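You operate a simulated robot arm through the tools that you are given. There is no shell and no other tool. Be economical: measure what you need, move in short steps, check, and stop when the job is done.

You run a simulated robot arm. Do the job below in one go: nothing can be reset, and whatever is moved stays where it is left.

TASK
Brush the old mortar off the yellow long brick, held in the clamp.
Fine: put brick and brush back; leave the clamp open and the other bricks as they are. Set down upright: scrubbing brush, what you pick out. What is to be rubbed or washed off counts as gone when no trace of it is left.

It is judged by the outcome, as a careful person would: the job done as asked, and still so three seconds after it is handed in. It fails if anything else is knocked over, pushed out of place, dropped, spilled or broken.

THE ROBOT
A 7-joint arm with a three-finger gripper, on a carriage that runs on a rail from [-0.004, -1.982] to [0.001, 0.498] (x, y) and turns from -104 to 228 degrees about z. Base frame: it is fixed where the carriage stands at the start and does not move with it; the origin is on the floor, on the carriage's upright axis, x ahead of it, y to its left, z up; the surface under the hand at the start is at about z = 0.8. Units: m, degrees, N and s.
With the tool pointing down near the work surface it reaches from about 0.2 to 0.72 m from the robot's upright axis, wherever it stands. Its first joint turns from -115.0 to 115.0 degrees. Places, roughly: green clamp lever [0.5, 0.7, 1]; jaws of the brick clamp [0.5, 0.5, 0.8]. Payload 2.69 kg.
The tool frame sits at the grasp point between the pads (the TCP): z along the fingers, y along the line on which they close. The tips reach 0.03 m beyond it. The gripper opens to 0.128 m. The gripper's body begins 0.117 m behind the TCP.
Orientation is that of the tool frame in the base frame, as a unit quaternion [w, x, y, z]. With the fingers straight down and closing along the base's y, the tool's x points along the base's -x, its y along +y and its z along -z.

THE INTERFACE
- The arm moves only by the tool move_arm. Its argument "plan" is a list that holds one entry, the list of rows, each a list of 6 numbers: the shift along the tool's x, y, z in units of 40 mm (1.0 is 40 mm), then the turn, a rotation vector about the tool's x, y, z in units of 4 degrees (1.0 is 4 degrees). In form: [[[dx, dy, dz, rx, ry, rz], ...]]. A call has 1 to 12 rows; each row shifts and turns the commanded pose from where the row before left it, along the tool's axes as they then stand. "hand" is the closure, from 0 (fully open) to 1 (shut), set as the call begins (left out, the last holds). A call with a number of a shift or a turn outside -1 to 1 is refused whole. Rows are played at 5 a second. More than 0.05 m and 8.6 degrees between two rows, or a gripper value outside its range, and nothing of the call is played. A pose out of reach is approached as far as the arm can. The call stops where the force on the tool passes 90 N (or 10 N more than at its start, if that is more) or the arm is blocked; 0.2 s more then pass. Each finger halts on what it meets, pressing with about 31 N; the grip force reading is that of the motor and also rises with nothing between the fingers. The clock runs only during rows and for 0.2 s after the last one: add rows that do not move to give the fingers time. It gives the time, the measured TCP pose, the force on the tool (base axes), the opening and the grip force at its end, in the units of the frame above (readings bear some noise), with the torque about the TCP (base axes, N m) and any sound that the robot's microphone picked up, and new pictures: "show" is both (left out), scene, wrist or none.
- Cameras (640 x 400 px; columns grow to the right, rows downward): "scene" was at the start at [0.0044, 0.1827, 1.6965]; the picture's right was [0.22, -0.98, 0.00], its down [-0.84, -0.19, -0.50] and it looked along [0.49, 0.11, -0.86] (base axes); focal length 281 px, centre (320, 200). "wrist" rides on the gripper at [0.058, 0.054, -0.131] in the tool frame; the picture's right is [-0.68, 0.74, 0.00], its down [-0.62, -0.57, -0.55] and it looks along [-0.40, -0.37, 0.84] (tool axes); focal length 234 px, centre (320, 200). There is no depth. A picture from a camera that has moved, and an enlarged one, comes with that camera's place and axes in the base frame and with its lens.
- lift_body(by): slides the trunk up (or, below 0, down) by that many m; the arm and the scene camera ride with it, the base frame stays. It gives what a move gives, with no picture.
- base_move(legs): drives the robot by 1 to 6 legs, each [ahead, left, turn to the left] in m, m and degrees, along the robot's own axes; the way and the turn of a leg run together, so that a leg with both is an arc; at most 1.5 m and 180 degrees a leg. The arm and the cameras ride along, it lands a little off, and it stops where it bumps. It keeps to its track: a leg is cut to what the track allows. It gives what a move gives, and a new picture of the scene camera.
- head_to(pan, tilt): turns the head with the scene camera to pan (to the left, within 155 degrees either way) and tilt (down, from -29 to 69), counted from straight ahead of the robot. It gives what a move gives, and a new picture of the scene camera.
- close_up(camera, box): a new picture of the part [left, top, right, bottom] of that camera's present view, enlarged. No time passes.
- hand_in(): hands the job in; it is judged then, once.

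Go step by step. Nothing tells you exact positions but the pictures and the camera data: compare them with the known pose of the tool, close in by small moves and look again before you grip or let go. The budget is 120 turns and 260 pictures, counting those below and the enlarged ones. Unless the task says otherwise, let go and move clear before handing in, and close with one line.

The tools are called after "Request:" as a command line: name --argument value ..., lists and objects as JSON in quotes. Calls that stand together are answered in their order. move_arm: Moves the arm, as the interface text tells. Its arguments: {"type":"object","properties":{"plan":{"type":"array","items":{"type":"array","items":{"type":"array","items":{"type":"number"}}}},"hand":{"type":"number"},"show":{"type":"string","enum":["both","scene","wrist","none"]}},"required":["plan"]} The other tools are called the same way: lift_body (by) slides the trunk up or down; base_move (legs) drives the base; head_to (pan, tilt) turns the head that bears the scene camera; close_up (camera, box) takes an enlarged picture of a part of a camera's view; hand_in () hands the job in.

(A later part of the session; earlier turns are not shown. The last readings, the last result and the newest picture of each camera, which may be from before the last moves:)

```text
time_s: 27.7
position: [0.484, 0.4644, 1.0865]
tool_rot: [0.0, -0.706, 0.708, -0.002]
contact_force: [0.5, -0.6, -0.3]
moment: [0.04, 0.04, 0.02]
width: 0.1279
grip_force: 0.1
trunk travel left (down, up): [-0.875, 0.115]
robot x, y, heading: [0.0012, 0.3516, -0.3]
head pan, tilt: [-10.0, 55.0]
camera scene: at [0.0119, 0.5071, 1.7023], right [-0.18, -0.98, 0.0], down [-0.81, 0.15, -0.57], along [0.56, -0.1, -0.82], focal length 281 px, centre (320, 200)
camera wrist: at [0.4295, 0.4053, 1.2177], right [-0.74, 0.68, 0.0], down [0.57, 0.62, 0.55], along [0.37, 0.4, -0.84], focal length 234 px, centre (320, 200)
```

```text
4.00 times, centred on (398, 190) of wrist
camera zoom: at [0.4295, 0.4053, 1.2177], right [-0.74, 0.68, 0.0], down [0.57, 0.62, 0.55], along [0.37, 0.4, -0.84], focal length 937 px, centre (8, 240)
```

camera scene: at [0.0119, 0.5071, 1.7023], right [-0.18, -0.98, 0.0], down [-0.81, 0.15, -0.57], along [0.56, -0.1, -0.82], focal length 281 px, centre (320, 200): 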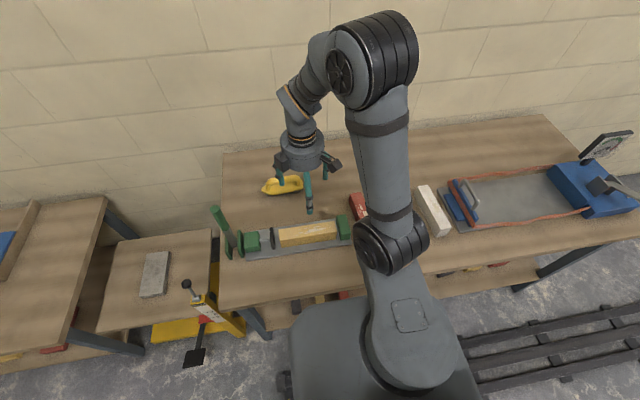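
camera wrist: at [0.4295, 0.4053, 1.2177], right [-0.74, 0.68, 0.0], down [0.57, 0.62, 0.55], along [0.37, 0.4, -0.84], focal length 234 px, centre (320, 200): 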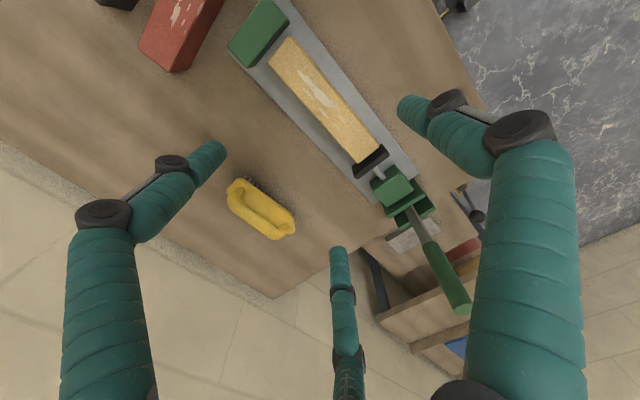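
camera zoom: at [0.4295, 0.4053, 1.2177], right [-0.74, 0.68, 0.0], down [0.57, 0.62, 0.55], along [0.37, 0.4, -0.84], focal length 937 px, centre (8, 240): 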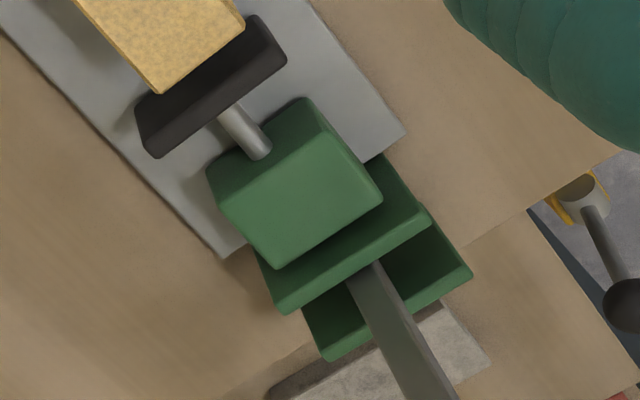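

The lever stands upright between two cheek plates (tip about (0.483, 0.72, 1.05)). I'll go above it and grip its top lightly to feel which way it swings.

Request:
move_arm --plan '[[[0, 0, -0.8, 0, 0, 0], [-1, 0, 0, 0, 0, 0], [-1, 0, 0, 0, 0, 0], [-1, 0, 0, 0, 0, 0], [-1, 0, 0, 0, 0, 0], [-1, 0, 0, 0, 0, 0], [-1, 0, 0, 0, 0, 0], [-0.4, 0, 0, 0, 0, 0], [0, 0, 0, 0, 0, 0]]]'

Request:
close_up --camera "scene" --box '[160, 120, 320, 260]'

```text
time_s: 29.7
position: [0.4829, 0.7207, 1.117]
tool_rot: [0.0, -0.706, 0.708, 0.0]
contact_force: [0.9, -0.5, 1.0]
moment: [0.03, -0.02, 0.0]
width: 0.1278
grip_force: 0.0
trunk travel left (down, up): [-0.875, 0.115]
robot x, y, heading: [-0.0013, 0.3497, -0.3]
head pan, tilt: [-10.0, 55.0]
camera scene: at [0.0114, 0.5069, 1.7024], right [-0.18, -0.98, 0.0], down [-0.81, 0.15, -0.57], along [0.56, -0.1, -0.82], focal length 281 px, centre (320, 200)
camera wrist: at [0.4291, 0.6622, 1.2483], right [-0.74, 0.68, 0.0], down [0.57, 0.61, 0.55], along [0.37, 0.4, -0.84], focal length 234 px, centre (320, 200)
```

scene: 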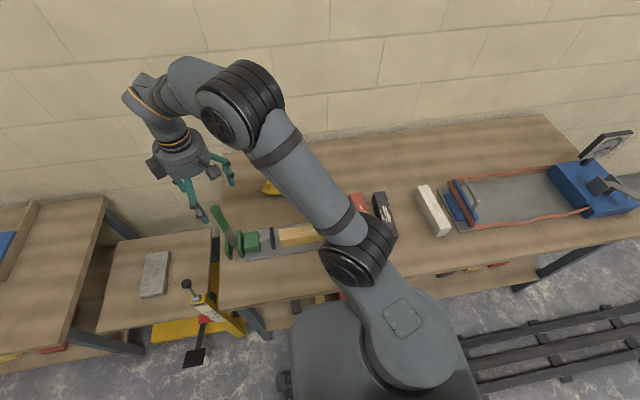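
wrist: 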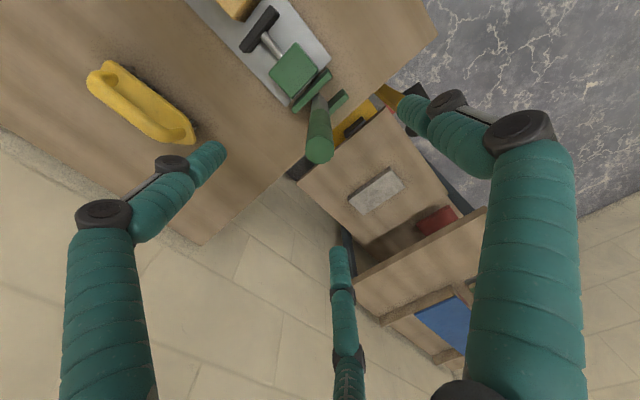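

```text
2.86 times, centred on (240, 190) of scene
camera zoom: at [0.0114, 0.5069, 1.7024], right [-0.18, -0.98, 0.0], down [-0.81, 0.15, -0.57], along [0.56, -0.1, -0.82], focal length 803 px, centre (549, 229)
```

zoom: 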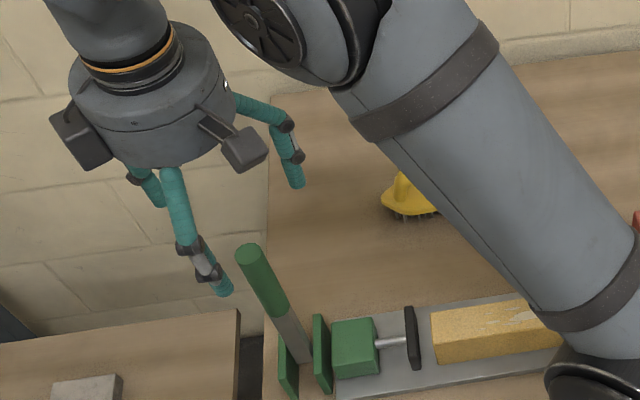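

Request:
move_arm --plan '[[[0, 0, 0.9, 0, 0, 0], [0, 0, 0.9, 0, 0, 0], [0, 0, 0, 0, 0, 0]]]' --show "none"

Request:
move_arm --plan '[[[0, 0, 0, 0, 0, 0], [0, 0, 0, 0, 0, 0], [0, 0, 0, 0, 0, 0], [0, 0, 0, 0, 0, 0], [0, 0, 0, 0, 0, 0], [0, 0, 0, 0, 0, 0], [0, 0, 0, 0, 0, 0]]]' --hand 1

```text
time_s: 30.5
position: [0.4832, 0.7186, 1.0473]
tool_rot: [0.001, -0.707, 0.707, 0.0]
contact_force: [-0.3, -0.1, -0.3]
moment: [0.02, -0.03, 0.02]
width: 0.128
grip_force: 0.0
trunk travel left (down, up): [-0.875, 0.115]
robot x, y, heading: [0.0013, 0.35, -0.3]
head pan, tilt: [-10.0, 55.0]
```

```text
time_s: 32.1
position: [0.4818, 0.7196, 1.0467]
tool_rot: [0.0, 0.708, -0.707, 0.0]
contact_force: [-3.9, -0.5, -0.4]
moment: [-0.01, 0.07, -0.04]
width: 0.0278
grip_force: 14.6
trunk travel left (down, up): [-0.875, 0.115]
robot x, y, heading: [0.0008, 0.3537, -0.1]
head pan, tilt: [-10.0, 55.0]
camera scene: at [0.0106, 0.507, 1.7023], right [-0.18, -0.98, 0.0], down [-0.81, 0.15, -0.57], along [0.56, -0.1, -0.82], focal length 281 px, centre (320, 200)
camera wrist: at [0.4284, 0.6617, 1.1774], right [-0.74, 0.68, 0.0], down [0.57, 0.62, 0.55], along [0.37, 0.4, -0.84], focal length 234 px, centre (320, 200)
```

scene: 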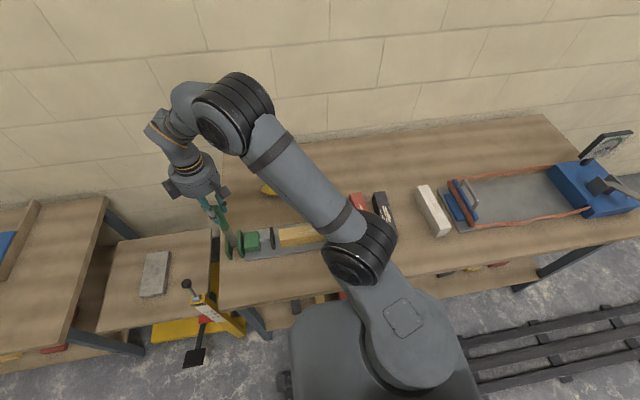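
wrist: 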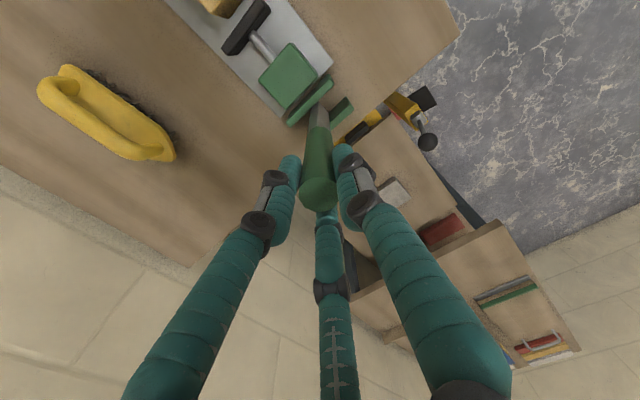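

Lever is gripped. Testing small pulls: first toward −y, then ±x.

Request:
move_arm --plan '[[[0.12, 0, 0, 0, 0, 0], [0.12, 0, 0, 0, 0, 0], [0, 0, 0, 0, 0, 0]]]' --show "none"

Request:
move_arm --plan '[[[-0.12, 0, 0, 0, 0, 0], [-0.12, 0, 0, 0, 0, 0], [0, 0, 0, 0, 0, 0]]]' --show "none"

Request:
move_arm --plan '[[[0, 0.12, 0, 0, 0, 0], [0, 0.12, 0, 0, 0, 0], [0, 0, 0, 0, 0, 0]]]' --show "none"

Request:
move_arm --plan '[[[0, -0.24, 0, 0, 0, 0], [0, -0.24, 0, 0, 0, 0], [0, 0, 0, 0, 0, 0]]]' --show "none"

```text
time_s: 32.9
position: [0.4813, 0.7182, 1.0477]
tool_rot: [-0.002, 0.708, -0.706, 0.001]
contact_force: [-7.3, 22.3, 0.8]
moment: [0.99, 0.37, 0.14]
width: 0.0254
grip_force: 45.0
trunk travel left (down, up): [-0.875, 0.115]
robot x, y, heading: [-0.0012, 0.3524, -0.2]
head pan, tilt: [-10.0, 55.0]
```

```text
time_s: 33.7
position: [0.4813, 0.7178, 1.0467]
tool_rot: [-0.003, -0.705, 0.709, 0.0]
contact_force: [-12.8, 2.8, 0.6]
moment: [-0.05, 0.6, -0.11]
width: 0.0252
grip_force: 45.3
trunk travel left (down, up): [-0.875, 0.115]
robot x, y, heading: [0.0028, 0.3525, -0.2]
head pan, tilt: [-10.0, 55.0]
```

```text
time_s: 34.5
position: [0.4801, 0.7174, 1.0461]
tool_rot: [0.002, -0.706, 0.708, -0.001]
contact_force: [10.6, -3.3, 6.3]
moment: [0.1, -1.3, 0.02]
width: 0.0252
grip_force: 44.9
trunk travel left (down, up): [-0.875, 0.115]
robot x, y, heading: [0.0002, 0.3556, -0.1]
head pan, tilt: [-10.0, 55.0]
```

```text
time_s: 35.3
position: [0.4819, 0.7169, 1.046]
tool_rot: [-0.006, -0.706, 0.709, 0.001]
contact_force: [-32.2, -10.3, 6.8]
moment: [0.38, 1.3, -0.02]
width: 0.025
grip_force: 45.0
trunk travel left (down, up): [-0.875, 0.115]
robot x, y, heading: [0.0008, 0.3509, -0.4]
head pan, tilt: [-10.0, 55.0]
```

The lever is stiff; about 20 N isn't enough. I'll pull harder, one direction at a time, starting toward the robot (−x).

Request:
move_arm --plan '[[[0, 0.24, 0, 0, 0, 0], [0, 0.2, 0, 0, 0, 0], [0, 0.2, 0, 0, 0, 0], [0, 0.2, 0, 0, 0, 0], [0, 0, 0, 0, 0, 0]]]' --show "none"

Request:
move_arm --plan '[[[0, -0.6, 0, 0, 0, 0], [0.2, 0, 0, 0, 0, 0], [0.2, 0, 0, 0, 0, 0], [0.2, 0, 0, 0, 0, 0], [0, 0, 0, 0, 0, 0]]]' --show "none"

```text
time_s: 36.5
position: [0.4653, 0.7166, 1.0457]
tool_rot: [-0.003, 0.708, -0.706, 0.001]
contact_force: [17.9, -9.6, -1.9]
moment: [-0.11, -2.29, -0.02]
width: 0.0265
grip_force: 44.8
trunk travel left (down, up): [-0.875, 0.115]
robot x, y, heading: [0.0006, 0.351, -0.4]
head pan, tilt: [-10.0, 55.0]
```

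```text
time_s: 37.7
position: [0.4791, 0.7163, 1.0471]
tool_rot: [-0.007, 0.712, -0.703, -0.002]
contact_force: [-2.3, 56.7, -1.3]
moment: [1.52, 0.68, 0.2]
width: 0.0253
grip_force: 45.0
trunk travel left (down, up): [-0.875, 0.115]
robot x, y, heading: [-0.0013, 0.3508, -0.3]
head pan, tilt: [-10.0, 55.0]
```

The lever yields toward the robot (−x), while +x and y are blocked. I'll release it, go up and around to its far side with a closed hand, and push it toward −x.

Request:
move_arm --plan '[[[-0.6, 0, 0, 0, 0, 0], [0, 0, 0, 0, 0, 0], [0, 0, 0, 0, 0, 0], [0, 0, 0, 0, 0, 0]]]' --hand 0.4 --show "none"

Request:
move_arm --plan '[[[0, 0, -0.9, 0, 0, 0], [0, 0, -0.9, 0, 0, 0], [0, 0, -0.5, 0, 0, 0], [0, -0.85, 0, 0, 0, 0], [0, -0.85, 0, 0, 0, 0], [0, 0, 0, 0, 0, 0]]]' --show "none"

Request:
move_arm --plan '[[[0, 0, 0, 0, 0, 0], [0, 0, 0, 0, 0, 0], [0, 0, 0, 0, 0, 0], [0, 0, 0, 0, 0, 0], [0, 0, 0, 0, 0, 0]]]' --hand 1

Request:
close_up --camera "scene" --box '[160, 120, 320, 260]'

```text
time_s: 38.7
position: [0.4831, 0.7222, 1.0458]
tool_rot: [0.0, -0.707, 0.707, -0.001]
contact_force: [-0.1, 0.0, -0.7]
moment: [-0.05, -0.01, -0.02]
width: 0.0768
grip_force: 0.1
trunk travel left (down, up): [-0.875, 0.115]
robot x, y, heading: [-0.0008, 0.3474, -0.1]
head pan, tilt: [-10.0, 55.0]
```

```text
time_s: 40.1
position: [0.5521, 0.7221, 1.1381]
tool_rot: [0.0, 0.708, -0.706, 0.0]
contact_force: [0.1, -0.1, -0.1]
moment: [0.0, -0.02, 0.0]
width: 0.0768
grip_force: 0.0
trunk travel left (down, up): [-0.875, 0.115]
robot x, y, heading: [0.0032, 0.3486, -0.6]
head pan, tilt: [-10.0, 55.0]
```

```text
time_s: 41.3
position: [0.5525, 0.7212, 1.1375]
tool_rot: [0.0, -0.707, 0.707, 0.0]
contact_force: [-0.4, 0.7, 0.4]
moment: [-0.02, -0.02, 0.01]
width: 0.0027
grip_force: 10.7
trunk travel left (down, up): [-0.875, 0.115]
robot x, y, heading: [0.0029, 0.3527, 0.1]
head pan, tilt: [-10.0, 55.0]
camera scene: at [0.0114, 0.507, 1.7023], right [-0.18, -0.98, 0.0], down [-0.81, 0.15, -0.57], along [0.56, -0.1, -0.82], focal length 281 px, centre (320, 200)
camera wrist: at [0.4978, 0.6635, 1.2689], right [-0.74, 0.68, 0.0], down [0.57, 0.62, 0.55], along [0.37, 0.4, -0.84], focal length 234 px, centre (320, 200)
```

scene: 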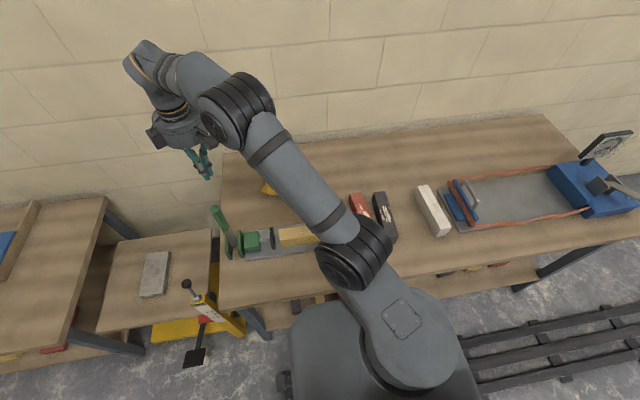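
wrist: 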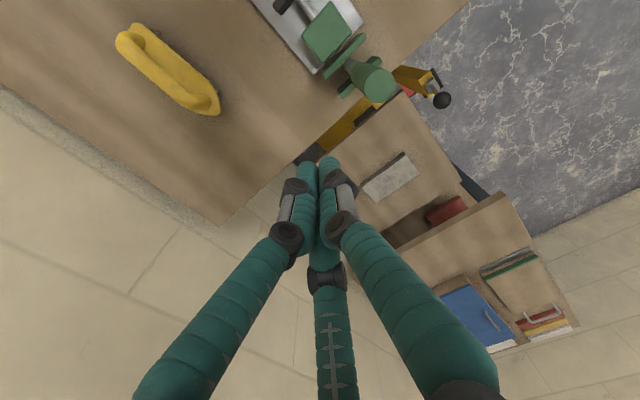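

```text
2.86 times, centred on (240, 190) of scene
camera zoom: at [0.0114, 0.507, 1.7023], right [-0.18, -0.98, 0.0], down [-0.81, 0.15, -0.57], along [0.56, -0.1, -0.82], focal length 803 px, centre (549, 229)
```

zoom: 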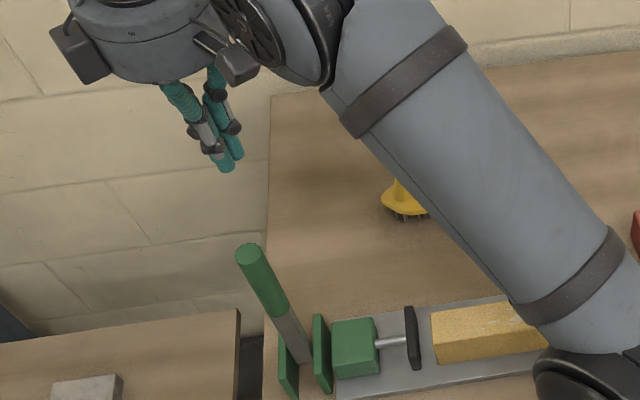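

Request:
move_arm --plan '[[[0, 0, 1, 0, 0, 0], [0, 0, 1, 0, 0, 0], [0, 0, 0.95, 0, 0, 0], [0, 0.5, 0, 0, 0, 0], [0, 0.5, 0, 0, 0, 0], [0, 0.5, 0, 0, 0, 0], [0, 0.5, 0, 0, 0, 0], [0, 0.5, 0, 0, 0, 0], [0, 0, 0, 0, 0, 0]]]'

Request:
close_up --camera "scene" --box '[160, 120, 320, 260]'

```text
time_s: 43.3
position: [0.452, 0.7193, 1.0199]
tool_rot: [-0.001, -0.707, 0.708, 0.0]
contact_force: [0.2, 0.5, -0.4]
moment: [0.01, 0.0, -0.02]
width: 0.0022
grip_force: 30.9
trunk travel left (down, up): [-0.875, 0.115]
robot x, y, heading: [0.0021, 0.3522, 0.1]
head pan, tilt: [-10.0, 55.0]
camera scene: at [0.0115, 0.5071, 1.7023], right [-0.18, -0.98, 0.0], down [-0.81, 0.15, -0.57], along [0.56, -0.1, -0.82], focal length 281 px, centre (320, 200)
camera wrist: at [0.3973, 0.6619, 1.1503], right [-0.74, 0.68, 0.0], down [0.57, 0.62, 0.55], along [0.37, 0.4, -0.84], focal length 234 px, centre (320, 200)
```

scene: 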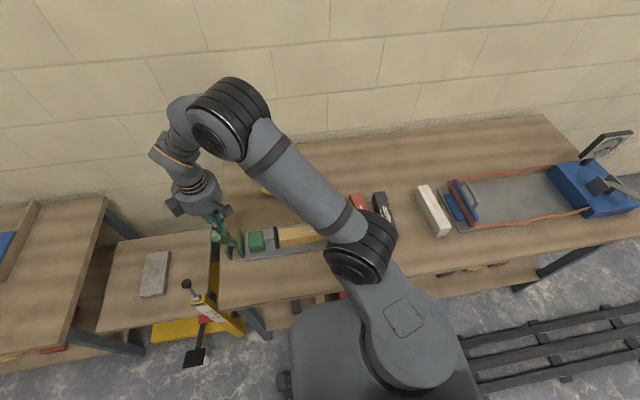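
wrist: 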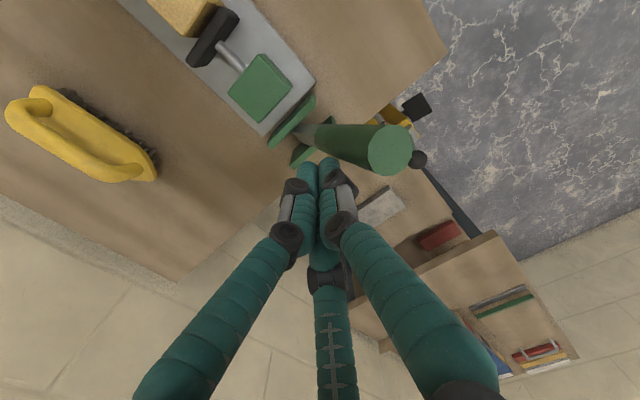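

```text
2.86 times, centred on (240, 190) of scene
camera zoom: at [0.0115, 0.5071, 1.7023], right [-0.18, -0.98, 0.0], down [-0.81, 0.15, -0.57], along [0.56, -0.1, -0.82], focal length 803 px, centre (549, 229)
```

zoom: 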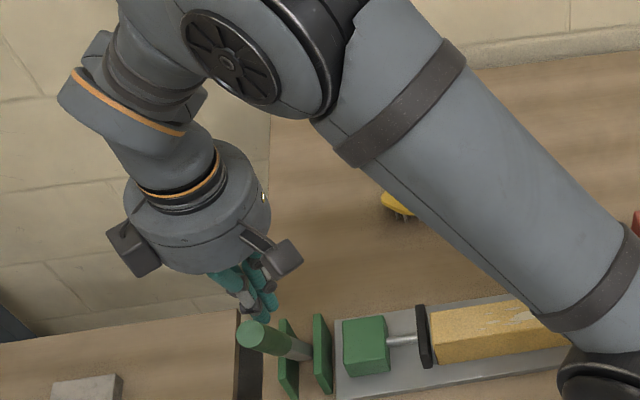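

The lever swings and the pad advances. Continuing, following the arc downward.

Request:
move_arm --plan '[[[0, 0.5, 0.1, 0, 0, 0], [0, 0.5, 0.2, 0, 0, 0], [0, 0.5, 0.3, 0, 0, 0], [0, 0.4, 0.3, 0, 0, 0], [0, 0, 0, 0, 0, 0]]]'

Request:
close_up --camera "scene" --box '[160, 120, 320, 260]'

```text
time_s: 44.5
position: [0.3764, 0.7183, 0.9855]
tool_rot: [0.0, -0.706, 0.709, -0.001]
contact_force: [-0.5, -0.5, -0.5]
moment: [0.01, -0.02, 0.02]
width: 0.0023
grip_force: 31.0
trunk travel left (down, up): [-0.875, 0.115]
robot x, y, heading: [-0.0034, 0.3508, -0.2]
head pan, tilt: [-10.0, 55.0]
camera scene: at [0.0116, 0.5067, 1.7024], right [-0.18, -0.98, 0.0], down [-0.81, 0.15, -0.57], along [0.56, -0.1, -0.82], focal length 281 px, centre (320, 200)
camera wrist: at [0.321, 0.6605, 1.1149], right [-0.74, 0.68, 0.0], down [0.57, 0.61, 0.55], along [0.37, 0.4, -0.84], focal length 234 px, centre (320, 200)
```

scene: 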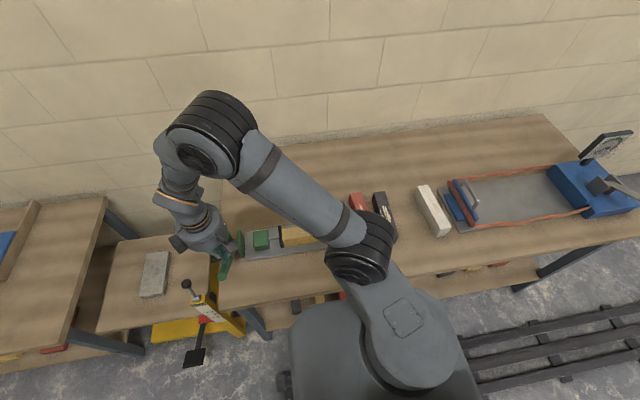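
wrist: 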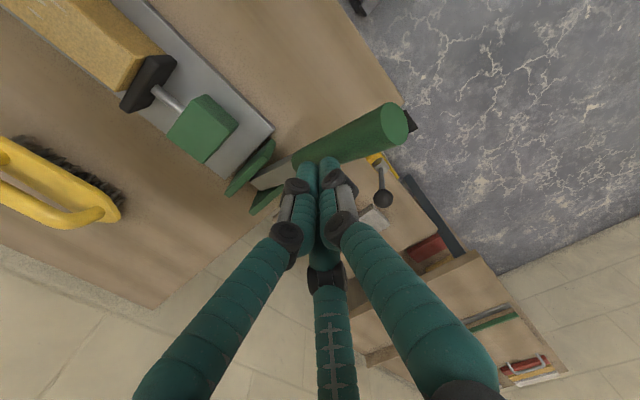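

```text
2.86 times, centred on (240, 190) of scene
camera zoom: at [0.0116, 0.5067, 1.7024], right [-0.18, -0.98, 0.0], down [-0.81, 0.15, -0.57], along [0.56, -0.1, -0.82], focal length 803 px, centre (549, 229)
```

zoom: 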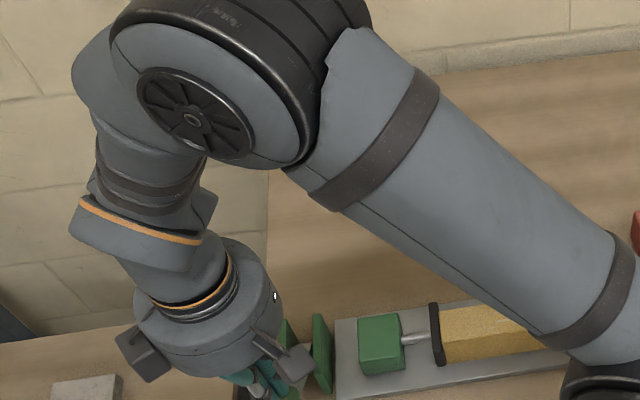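

Pad is at the brick. Pushing the lever further down in steps, watching for force.

Request:
move_arm --plan '[[[0, 0.4, 0.35, 0, 0, 0], [0, 0.35, 0.4, 0, 0, 0], [0, 0.3, 0.45, 0, 0, 0], [0, 0, 0, 0, 0, 0]]]'

Request:
close_up --camera "wrist" --box '[120, 0, 440, 200]'

```text
time_s: 45.5
position: [0.3328, 0.7179, 0.9374]
tool_rot: [0.0, -0.707, 0.707, 0.0]
contact_force: [-0.3, -1.0, 0.7]
moment: [0.02, -0.02, 0.04]
width: 0.0022
grip_force: 31.1
trunk travel left (down, up): [-0.875, 0.115]
robot x, y, heading: [-0.0011, 0.3537, -0.2]
head pan, tilt: [-10.0, 55.0]
camera scene: at [0.0114, 0.5066, 1.7024], right [-0.18, -0.98, 0.0], down [-0.81, 0.15, -0.57], along [0.56, -0.1, -0.82], focal length 281 px, centre (320, 200)
camera wrist: at [0.279, 0.6605, 1.0673], right [-0.74, 0.68, 0.0], down [0.57, 0.61, 0.55], along [0.37, 0.4, -0.84], focal length 234 px, centre (320, 200)
```

scene: 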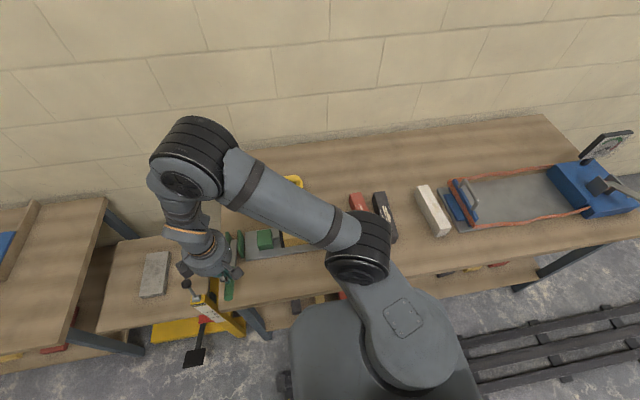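
wrist: 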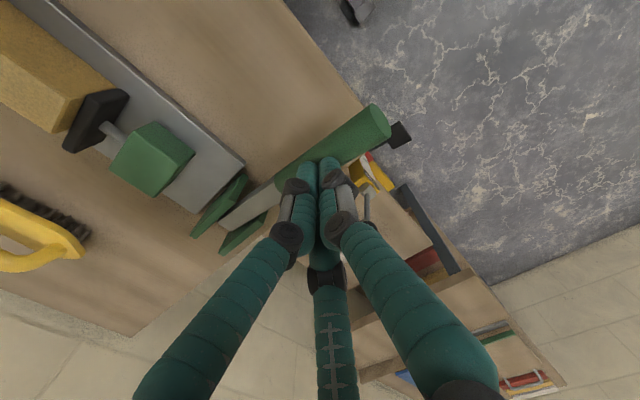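

```text
2.00 times, centred on (280, 100) of wrist
camera zoom: at [0.279, 0.6605, 1.0673], right [-0.74, 0.68, 0.0], down [0.57, 0.61, 0.55], along [0.37, 0.4, -0.84], focal length 468 px, centre (400, 400)
```

zoom: 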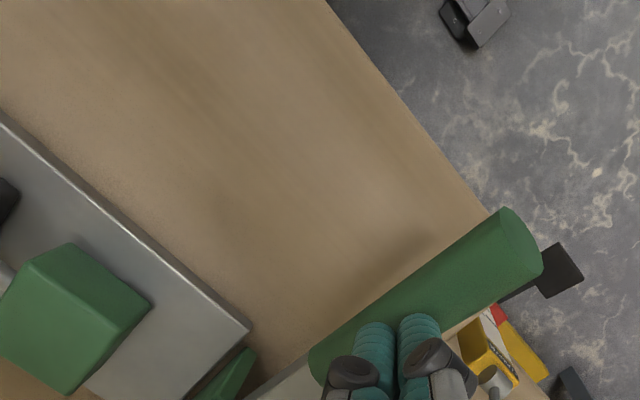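

Request:
move_arm --plan '[[[0, 0.2, 0.4, 0, 0, 0], [0, 0.1, 0.3, 0, 0, 0], [0, 0, 0, 0, 0, 0]]]'

Request:
close_up --camera "scene" --box '[200, 180, 360, 280]'

```text
time_s: 46.0
position: [0.3333, 0.7198, 0.932]
tool_rot: [0.012, -0.701, 0.713, 0.004]
contact_force: [1.8, -17.7, 70.5]
moment: [-0.61, 1.13, 0.32]
width: 0.0017
grip_force: 31.3
trunk travel left (down, up): [-0.875, 0.115]
robot x, y, heading: [-0.0034, 0.3542, -0.4]
head pan, tilt: [-10.0, 55.0]
stopped in row 2: the force on the tool passed its limit at 103 N (the readings are from after the stop); the commanded pose is now the measured one
camera scene: at [0.0069, 0.4997, 1.7042], right [-0.18, -0.98, 0.0], down [-0.8, 0.15, -0.58], along [0.57, -0.1, -0.82], focal length 281 px, centre (320, 200)
camera wrist: at [0.2763, 0.6587, 1.0614], right [-0.73, 0.69, 0.01], down [0.57, 0.59, 0.57], along [0.39, 0.42, -0.82], focal length 234 px, centre (320, 200)
```

scene: 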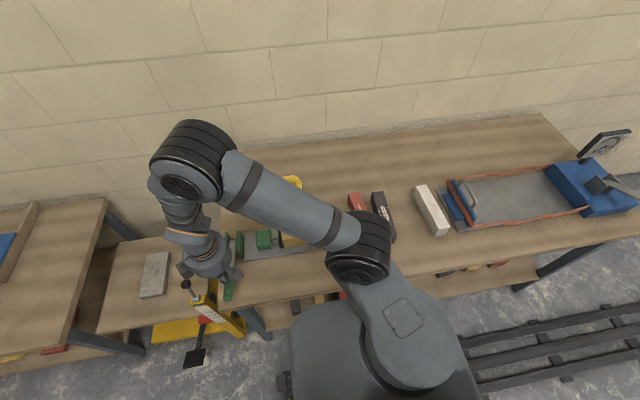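
wrist: 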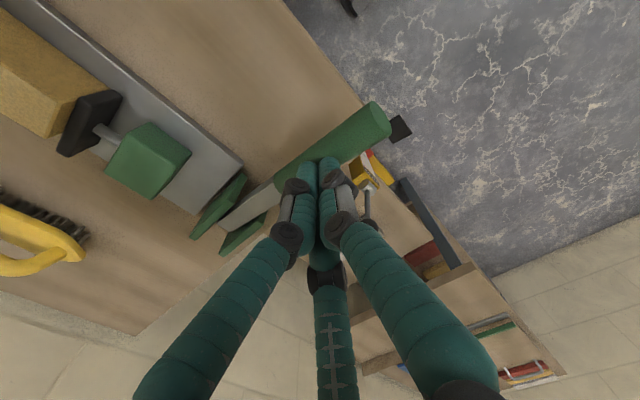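

```text
4.00 times, centred on (280, 230) of scene
camera zoom: at [0.0069, 0.4997, 1.7042], right [-0.18, -0.98, 0.0], down [-0.8, 0.15, -0.58], along [0.57, -0.1, -0.82], focal length 1124 px, centre (480, 80)
```

zoom: 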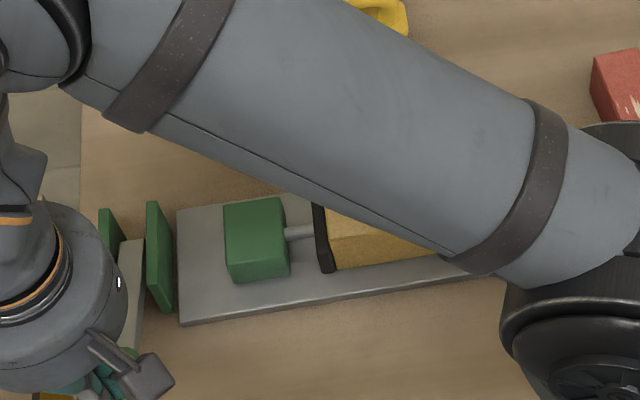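

The lever has reached its stop. Backing off upward and checking the clamp.

Request:
move_arm --plan '[[[0, -0.3, -0.4, 0, 0, 0], [0, 0, -1, 0, 0, 0], [0, 0, -1, 0, 0, 0], [0, 0, -1, 0, 0, 0], [0, 0, -1, 0, 0, 0], [0.5, -1, 0, 0, 0, 0], [0.5, -1, 0, 0, 0, 0], [0.5, -1, 0, 0, 0, 0], [0.5, -1, 0, 0, 0, 0], [0.5, -1, 0, 0, 0, 0], [0.5, -1, 0, 0, 0, 0], [0, 0, 0, 0, 0, 0]]]'

Request:
close_up --camera "scene" --box '[200, 170, 376, 280]'

```text
time_s: 48.6
position: [0.5818, 0.6009, 1.1063]
tool_rot: [0.01, -0.704, 0.71, 0.003]
contact_force: [0.1, 0.2, -0.5]
moment: [0.0, -0.04, -0.01]
width: 0.0021
grip_force: 31.0
trunk travel left (down, up): [-0.875, 0.115]
robot x, y, heading: [-0.0011, 0.3496, -0.5]
head pan, tilt: [-10.0, 55.0]
camera scene: at [0.0099, 0.5075, 1.7023], right [-0.18, -0.98, 0.0], down [-0.81, 0.15, -0.57], along [0.57, -0.1, -0.82], focal length 281 px, centre (320, 200)
camera wrist: at [0.5249, 0.5399, 1.2347], right [-0.73, 0.68, 0.01], down [0.57, 0.6, 0.57], along [0.38, 0.42, -0.82], focal length 234 px, centre (320, 200)
```

scene: 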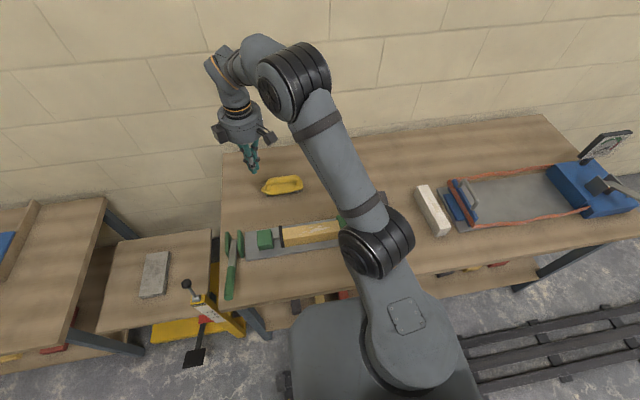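
wrist: 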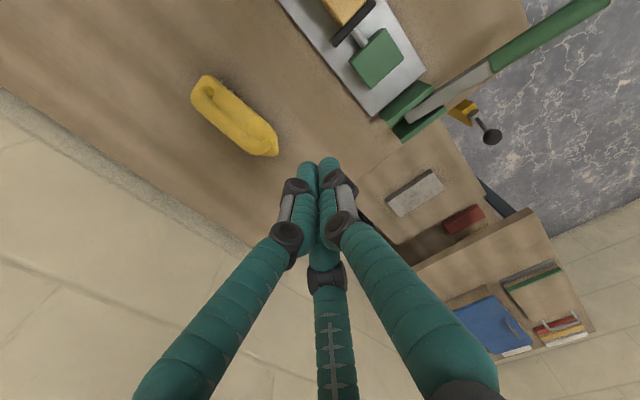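

```text
3.64 times, centred on (288, 225) of scene
camera zoom: at [0.0099, 0.5075, 1.7023], right [-0.18, -0.98, 0.0], down [-0.81, 0.15, -0.57], along [0.57, -0.1, -0.82], focal length 1022 px, centre (436, 109)
```

zoom: 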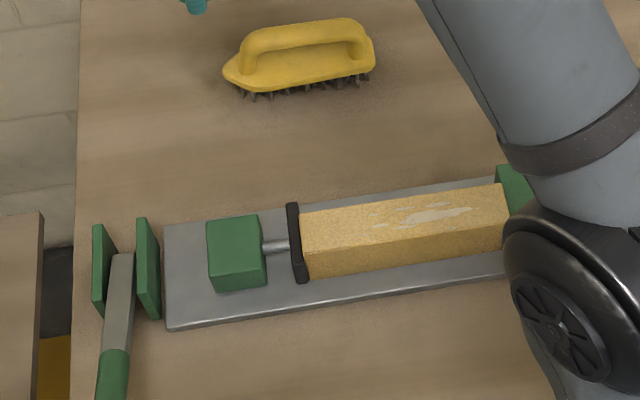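

Brick is clamped at both ends. The brush (centre about (0.69, 0.53)) is near the reach limit, so I'll shift the base left and view it from above.

Request:
base_move --legs '[[0, 0.13, 0]]'

Request:
move_arm --plan '[[[1, 0, 0, 0, 0, 0], [1, 0, 0, 0, 0, 0], [1, 0, 0, 0, 0, 0], [1, 0, 0, 0, 0, 0], [1, 0, 0, 0, 0, 0], [1, -0.5, 0, 0, 0, 0], [0.5, -0.5, 0, 0, 0, 0], [0, 0, 0, 0, 0, 0]]]' --hand 0

Request:
close_up --camera "wrist" --box '[200, 40, 456, 200]'

Request:
close_up --camera "scene" --box '[220, 130, 380, 230]'

```text
time_s: 49.9
position: [0.5828, 0.7301, 1.105]
tool_rot: [0.01, -0.703, 0.711, 0.004]
contact_force: [0.8, -0.2, 0.2]
moment: [0.01, 0.01, 0.01]
width: 0.0023
grip_force: 30.6
trunk travel left (down, up): [-0.875, 0.115]
robot x, y, heading: [-0.0003, 0.4806, -0.2]
head pan, tilt: [-10.0, 55.0]
camera scene: at [0.0121, 0.639, 1.7023], right [-0.18, -0.98, 0.0], down [-0.81, 0.15, -0.57], along [0.56, -0.1, -0.82], focal length 281 px, centre (320, 200)
```

scene: 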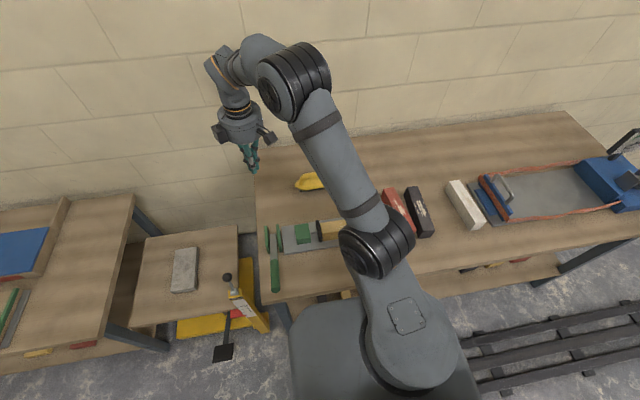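

```text
time_s: 51.7
position: [0.6181, 0.4706, 1.0991]
tool_rot: [0.01, -0.703, 0.711, 0.004]
contact_force: [-0.3, -0.2, 0.5]
moment: [0.01, 0.0, 0.02]
width: 0.1281
grip_force: 0.1
trunk travel left (down, up): [-0.875, 0.115]
robot x, y, heading: [0.0017, 0.4838, -0.2]
head pan, tilt: [-10.0, 55.0]
camera scene: at [0.0115, 0.6391, 1.7023], right [-0.18, -0.98, 0.0], down [-0.81, 0.15, -0.57], along [0.56, -0.1, -0.82], focal length 281 px, centre (320, 200)
camera wrist: at [0.5626, 0.4095, 1.2285], right [-0.73, 0.68, 0.01], down [0.57, 0.6, 0.56], along [0.38, 0.42, -0.83], focal length 234 px, centre (320, 200)
```

scene: 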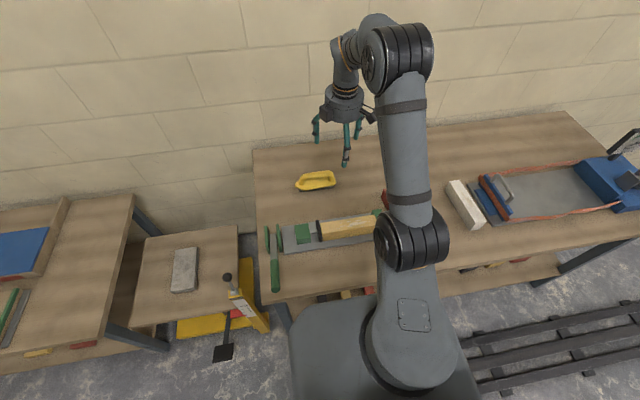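
wrist: 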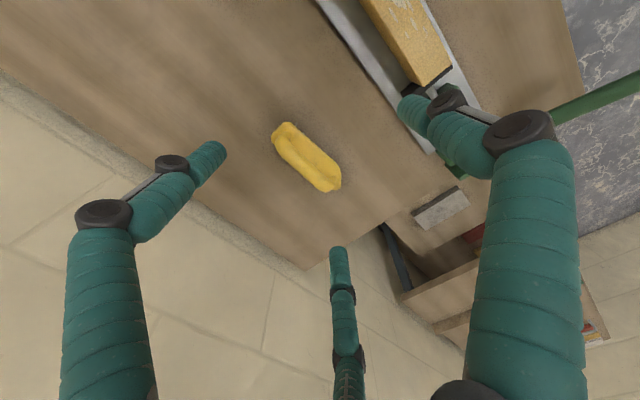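

```text
2.50 times, centred on (328, 120) of wrist
camera zoom: at [0.5626, 0.4095, 1.2285], right [-0.73, 0.68, 0.01], down [0.57, 0.6, 0.56], along [0.38, 0.42, -0.83], focal length 585 px, centre (300, 400)
```

zoom: 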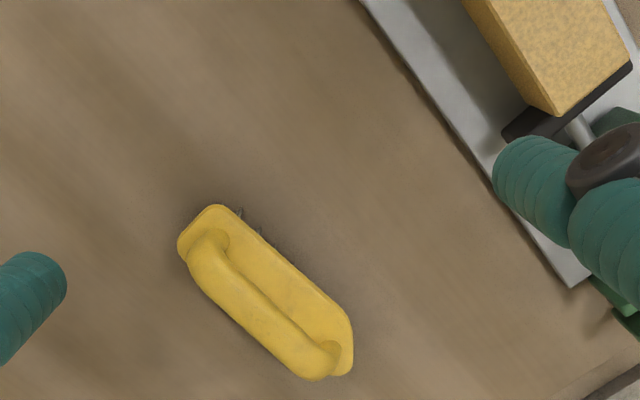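

```text
4.00 times, centred on (300, 180) of scene
camera zoom: at [0.0115, 0.6391, 1.7023], right [-0.18, -0.98, 0.0], down [-0.81, 0.15, -0.57], along [0.56, -0.1, -0.82], focal length 1124 px, centre (400, 280)
```

zoom: 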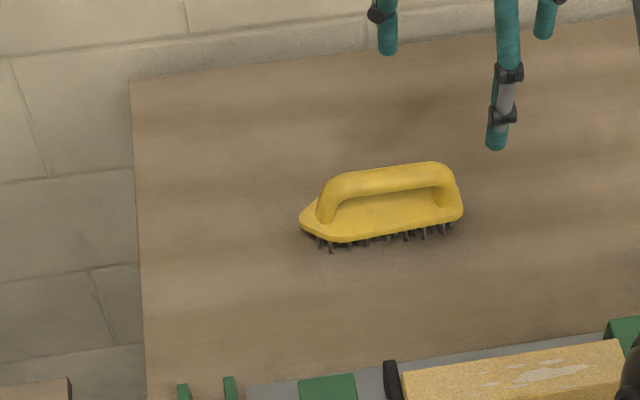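

Handle bar centre is about (0.704, 0.527, 0.86), running along y. I'll correct the small tool tilt and move just above it.

Request:
move_arm --plan '[[[0, 0, 0, -0.12, 0.28, -0.16], [-0.7, -0.6, 0, 0, 0, 0], [-0.7, -0.6, 0, 0, 0, 0], [0, -0.6, 0.7, 0, 0, 0], [0, -0.52, 0.7, 0, 0, 0], [0, 0, 1, 0, 0, 0], [0, 0, 1, 0, 0, 0], [0, 0, 0.7, 0, 0, 0], [0, 0, 0, 0, 0, 0]]]' --hand 0.53

Request:
close_up --camera "wrist" --box '[200, 80, 456, 240]'

Request:
close_up --camera "scene" --box '[240, 120, 400, 220]'

```text
time_s: 53.7
position: [0.7144, 0.5252, 0.9352]
tool_rot: [0.0, -0.707, 0.707, 0.0]
contact_force: [1.0, 0.7, -0.2]
moment: [-0.01, 0.0, 0.01]
width: 0.0602
grip_force: 0.0
trunk travel left (down, up): [-0.875, 0.115]
robot x, y, heading: [0.0022, 0.4837, -0.4]
head pan, tilt: [-10.0, 55.0]
camera scene: at [0.0119, 0.6387, 1.7024], right [-0.18, -0.98, 0.0], down [-0.81, 0.15, -0.57], along [0.56, -0.1, -0.82], focal length 281 px, centre (320, 200)
camera wrist: at [0.6591, 0.4664, 1.0663], right [-0.74, 0.68, 0.0], down [0.57, 0.62, 0.55], along [0.37, 0.4, -0.84], focal length 234 px, centre (320, 200)
```

scene: 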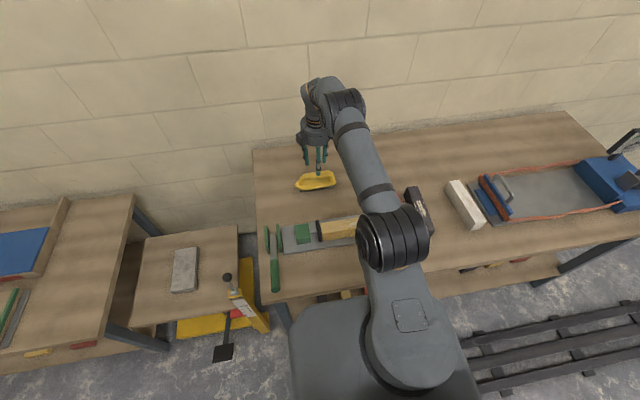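
wrist: 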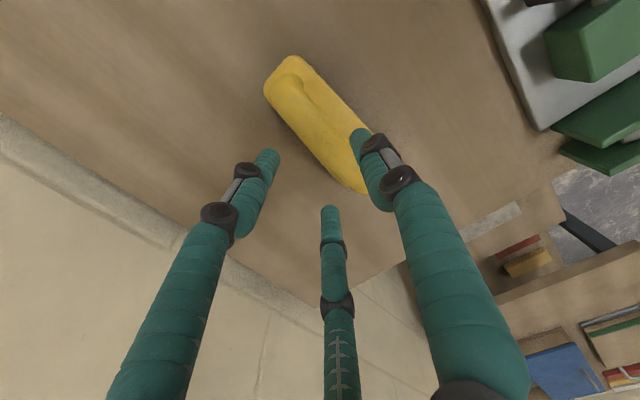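

```text
2.50 times, centred on (328, 160) of wrist
camera zoom: at [0.6591, 0.4664, 1.0663], right [-0.74, 0.68, 0.0], down [0.57, 0.62, 0.55], along [0.37, 0.4, -0.84], focal length 585 px, centre (300, 300)
```

zoom: 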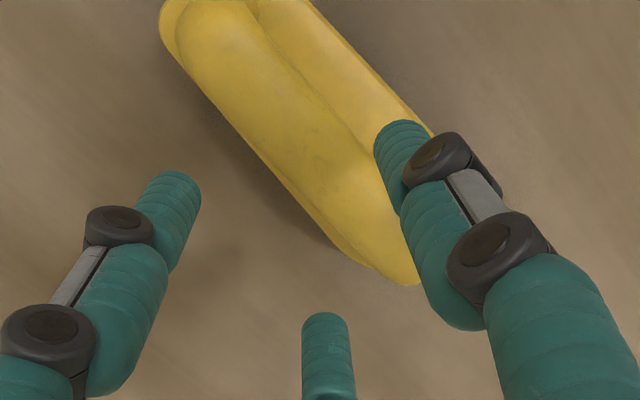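

```text
4.00 times, centred on (320, 170) of scene
camera zoom: at [0.0119, 0.6387, 1.7024], right [-0.18, -0.98, 0.0], down [-0.81, 0.15, -0.57], along [0.56, -0.1, -0.82], focal length 1124 px, centre (320, 320)
```

zoom: 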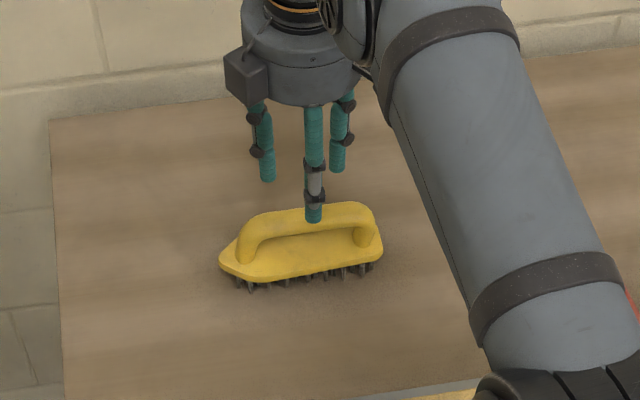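

Bar spans x 0.690–0.718; small correction, then descend around it.

Request:
move_arm --plan '[[[-0.04, 0.07, 0, 0, 0, 0], [0, 0, 0.5, 0, 0, 0], [0, 0, 0.5, 0, 0, 0], [0, 0, 0.3, 0, 0, 0], [0, 0, 0.2, 0, 0, 0], [0, 0, 0, 0, 0, 0]]]' --show "wrist"

Request:
close_up --camera "scene" --box '[260, 130, 372, 200]'

```text
time_s: 55.1
position: [0.7099, 0.5276, 0.8763]
tool_rot: [0.0, -0.707, 0.707, -0.001]
contact_force: [0.7, -0.4, 0.2]
moment: [-0.02, 0.0, 0.0]
width: 0.0601
grip_force: 0.1
trunk travel left (down, up): [-0.875, 0.115]
robot x, y, heading: [0.0032, 0.4848, -0.4]
head pan, tilt: [-10.0, 55.0]
camera wrist: at [0.6555, 0.4692, 1.0071], right [-0.74, 0.68, 0.0], down [0.57, 0.62, 0.55], along [0.37, 0.4, -0.84], focal length 234 px, centre (320, 200)
```

wrist: 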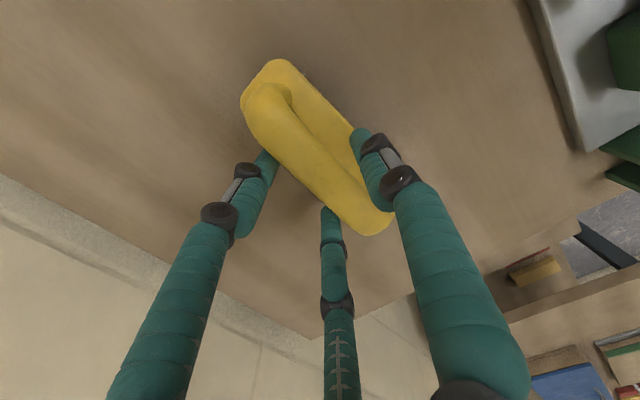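

```text
5.71 times, centred on (316, 165) of scene
camera zoom: at [0.012, 0.6388, 1.7024], right [-0.18, -0.98, 0.0], down [-0.81, 0.15, -0.57], along [0.56, -0.1, -0.82], focal length 1606 px, centre (343, 400)
```

zoom: 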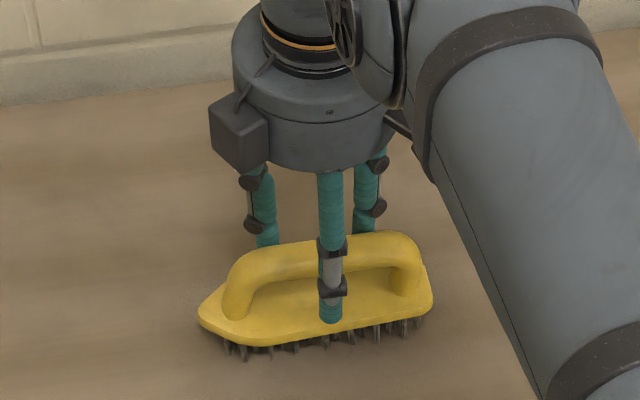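

Positioned well. Closing on the handle.

Request:
move_arm --plan '[[[0, 0, 0, 0, 0, 0], [0, 0, 0, 0, 0, 0], [0, 0, 0, 0, 0, 0], [0, 0, 0, 0, 0, 0], [0, 0, 0, 0, 0, 0]]]' --hand 1 --show "wrist"

Request:
close_up --camera "scene" --box '[260, 130, 372, 200]'

```text
time_s: 56.3
position: [0.7104, 0.5261, 0.8764]
tool_rot: [0.0, 0.707, -0.707, 0.0]
contact_force: [-0.2, -0.1, -0.2]
moment: [0.02, 0.05, -0.02]
width: 0.0375
grip_force: 31.1
trunk travel left (down, up): [-0.875, 0.115]
robot x, y, heading: [-0.0011, 0.4852, -0.5]
head pan, tilt: [-10.0, 55.0]
camera wrist: at [0.6554, 0.4692, 1.0072], right [-0.74, 0.68, 0.0], down [0.57, 0.62, 0.55], along [0.37, 0.4, -0.84], focal length 234 px, centre (320, 200)
```

wrist: 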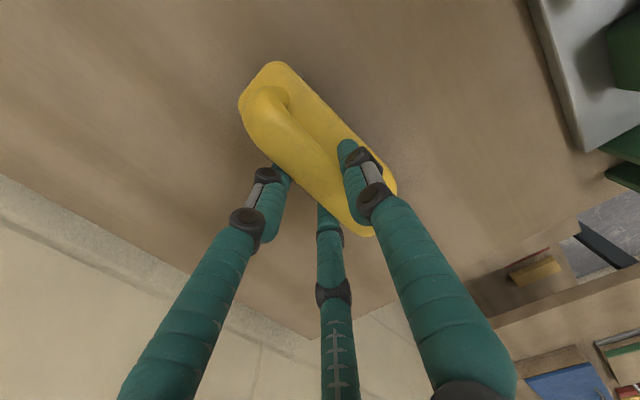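

```text
5.71 times, centred on (316, 165) of scene
camera zoom: at [0.012, 0.6389, 1.7023], right [-0.18, -0.98, 0.0], down [-0.81, 0.15, -0.57], along [0.56, -0.1, -0.82], focal length 1606 px, centre (343, 400)
```

zoom: 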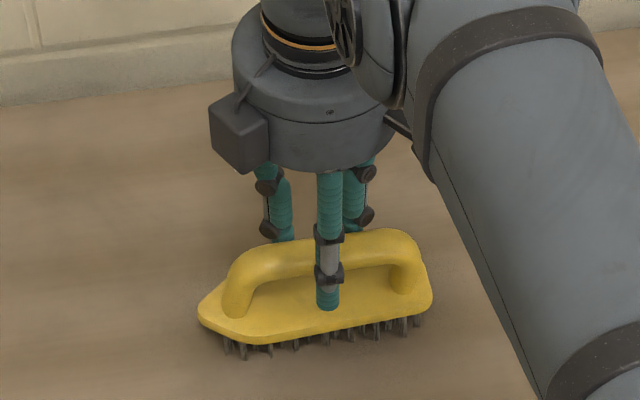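

Handle held. Lifting the brush and carrying it over the brick.

Request:
move_arm --plan '[[[0, 0, -0.8, 0, 0, 0], [0, 0, -0.8, 0, 0, 0], [0, 0, -0.8, 0, 0, 0], [0, 0, -0.8, 0, 0, 0], [0.4, 0.9, 0, 0, 0, 0], [0.4, 0.9, 0, 0, 0, 0], [0.4, 0.9, 0, 0, 0, 0], [0.4, 0.9, 0, 0, 0, 0], [0.4, 0.9, 0, 0, 0, 0], [0.25, 0.9, 0, 0, 0, 0], [0, 0.33, 0, 0, 0, 0], [0, 0, 0, 0, 0, 0]]]'

Request:
close_up --camera "scene" --box '[260, 150, 420, 270]'

Request:
close_up --camera "wrist" --box '[200, 0, 456, 200]'

```text
time_s: 58.9
position: [0.4814, 0.4382, 1.0061]
tool_rot: [0.0, 0.707, -0.707, 0.0]
contact_force: [0.1, -0.3, -0.6]
moment: [-0.02, -0.01, -0.01]
width: 0.0372
grip_force: 31.0
trunk travel left (down, up): [-0.875, 0.115]
robot x, y, heading: [-0.0031, 0.4813, -0.4]
head pan, tilt: [-10.0, 55.0]
camera scene: at [0.0121, 0.6387, 1.7024], right [-0.18, -0.98, 0.0], down [-0.81, 0.15, -0.57], along [0.56, -0.1, -0.82], focal length 281 px, centre (320, 200)
camera wrist: at [0.4271, 0.3804, 1.1366], right [-0.74, 0.68, 0.0], down [0.57, 0.62, 0.55], along [0.37, 0.4, -0.84], focal length 234 px, centre (320, 200)
```

scene: 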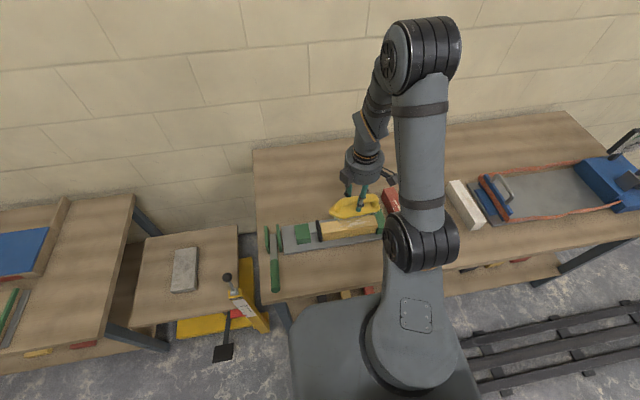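
wrist: 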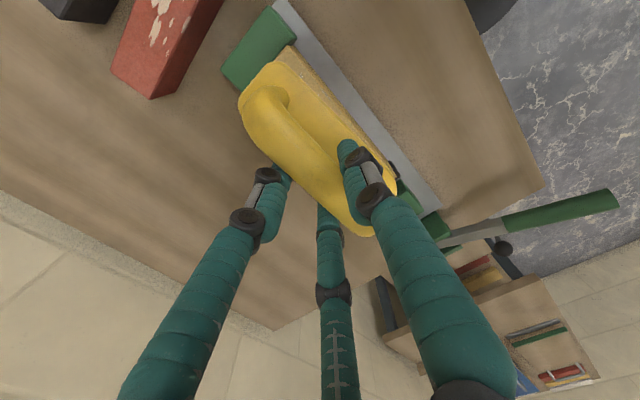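

```text
3.33 times, centred on (340, 210) of scene
camera zoom: at [0.0121, 0.6387, 1.7024], right [-0.18, -0.98, 0.0], down [-0.81, 0.15, -0.57], along [0.56, -0.1, -0.82], focal length 937 px, centre (253, 167)
```

zoom: 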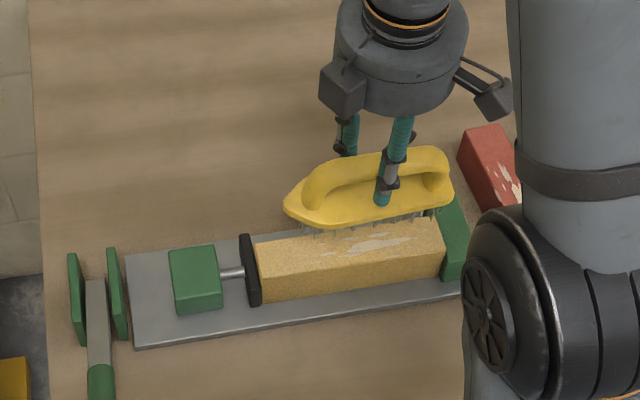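

```text
2.00 times, centred on (328, 100) of wrist
camera zoom: at [0.4271, 0.3804, 1.1366], right [-0.74, 0.68, 0.0], down [0.57, 0.62, 0.55], along [0.37, 0.4, -0.84], focal length 468 px, centre (304, 400)
```

zoom: 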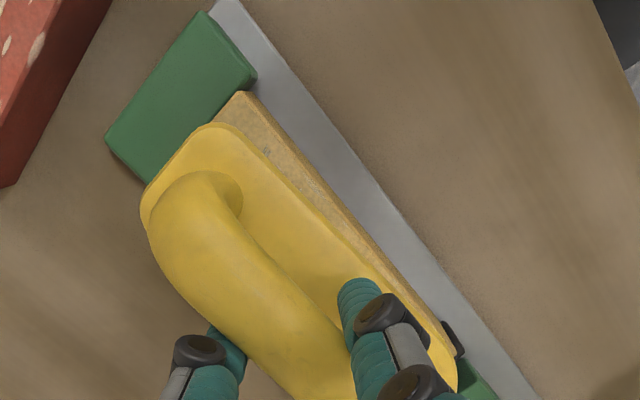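

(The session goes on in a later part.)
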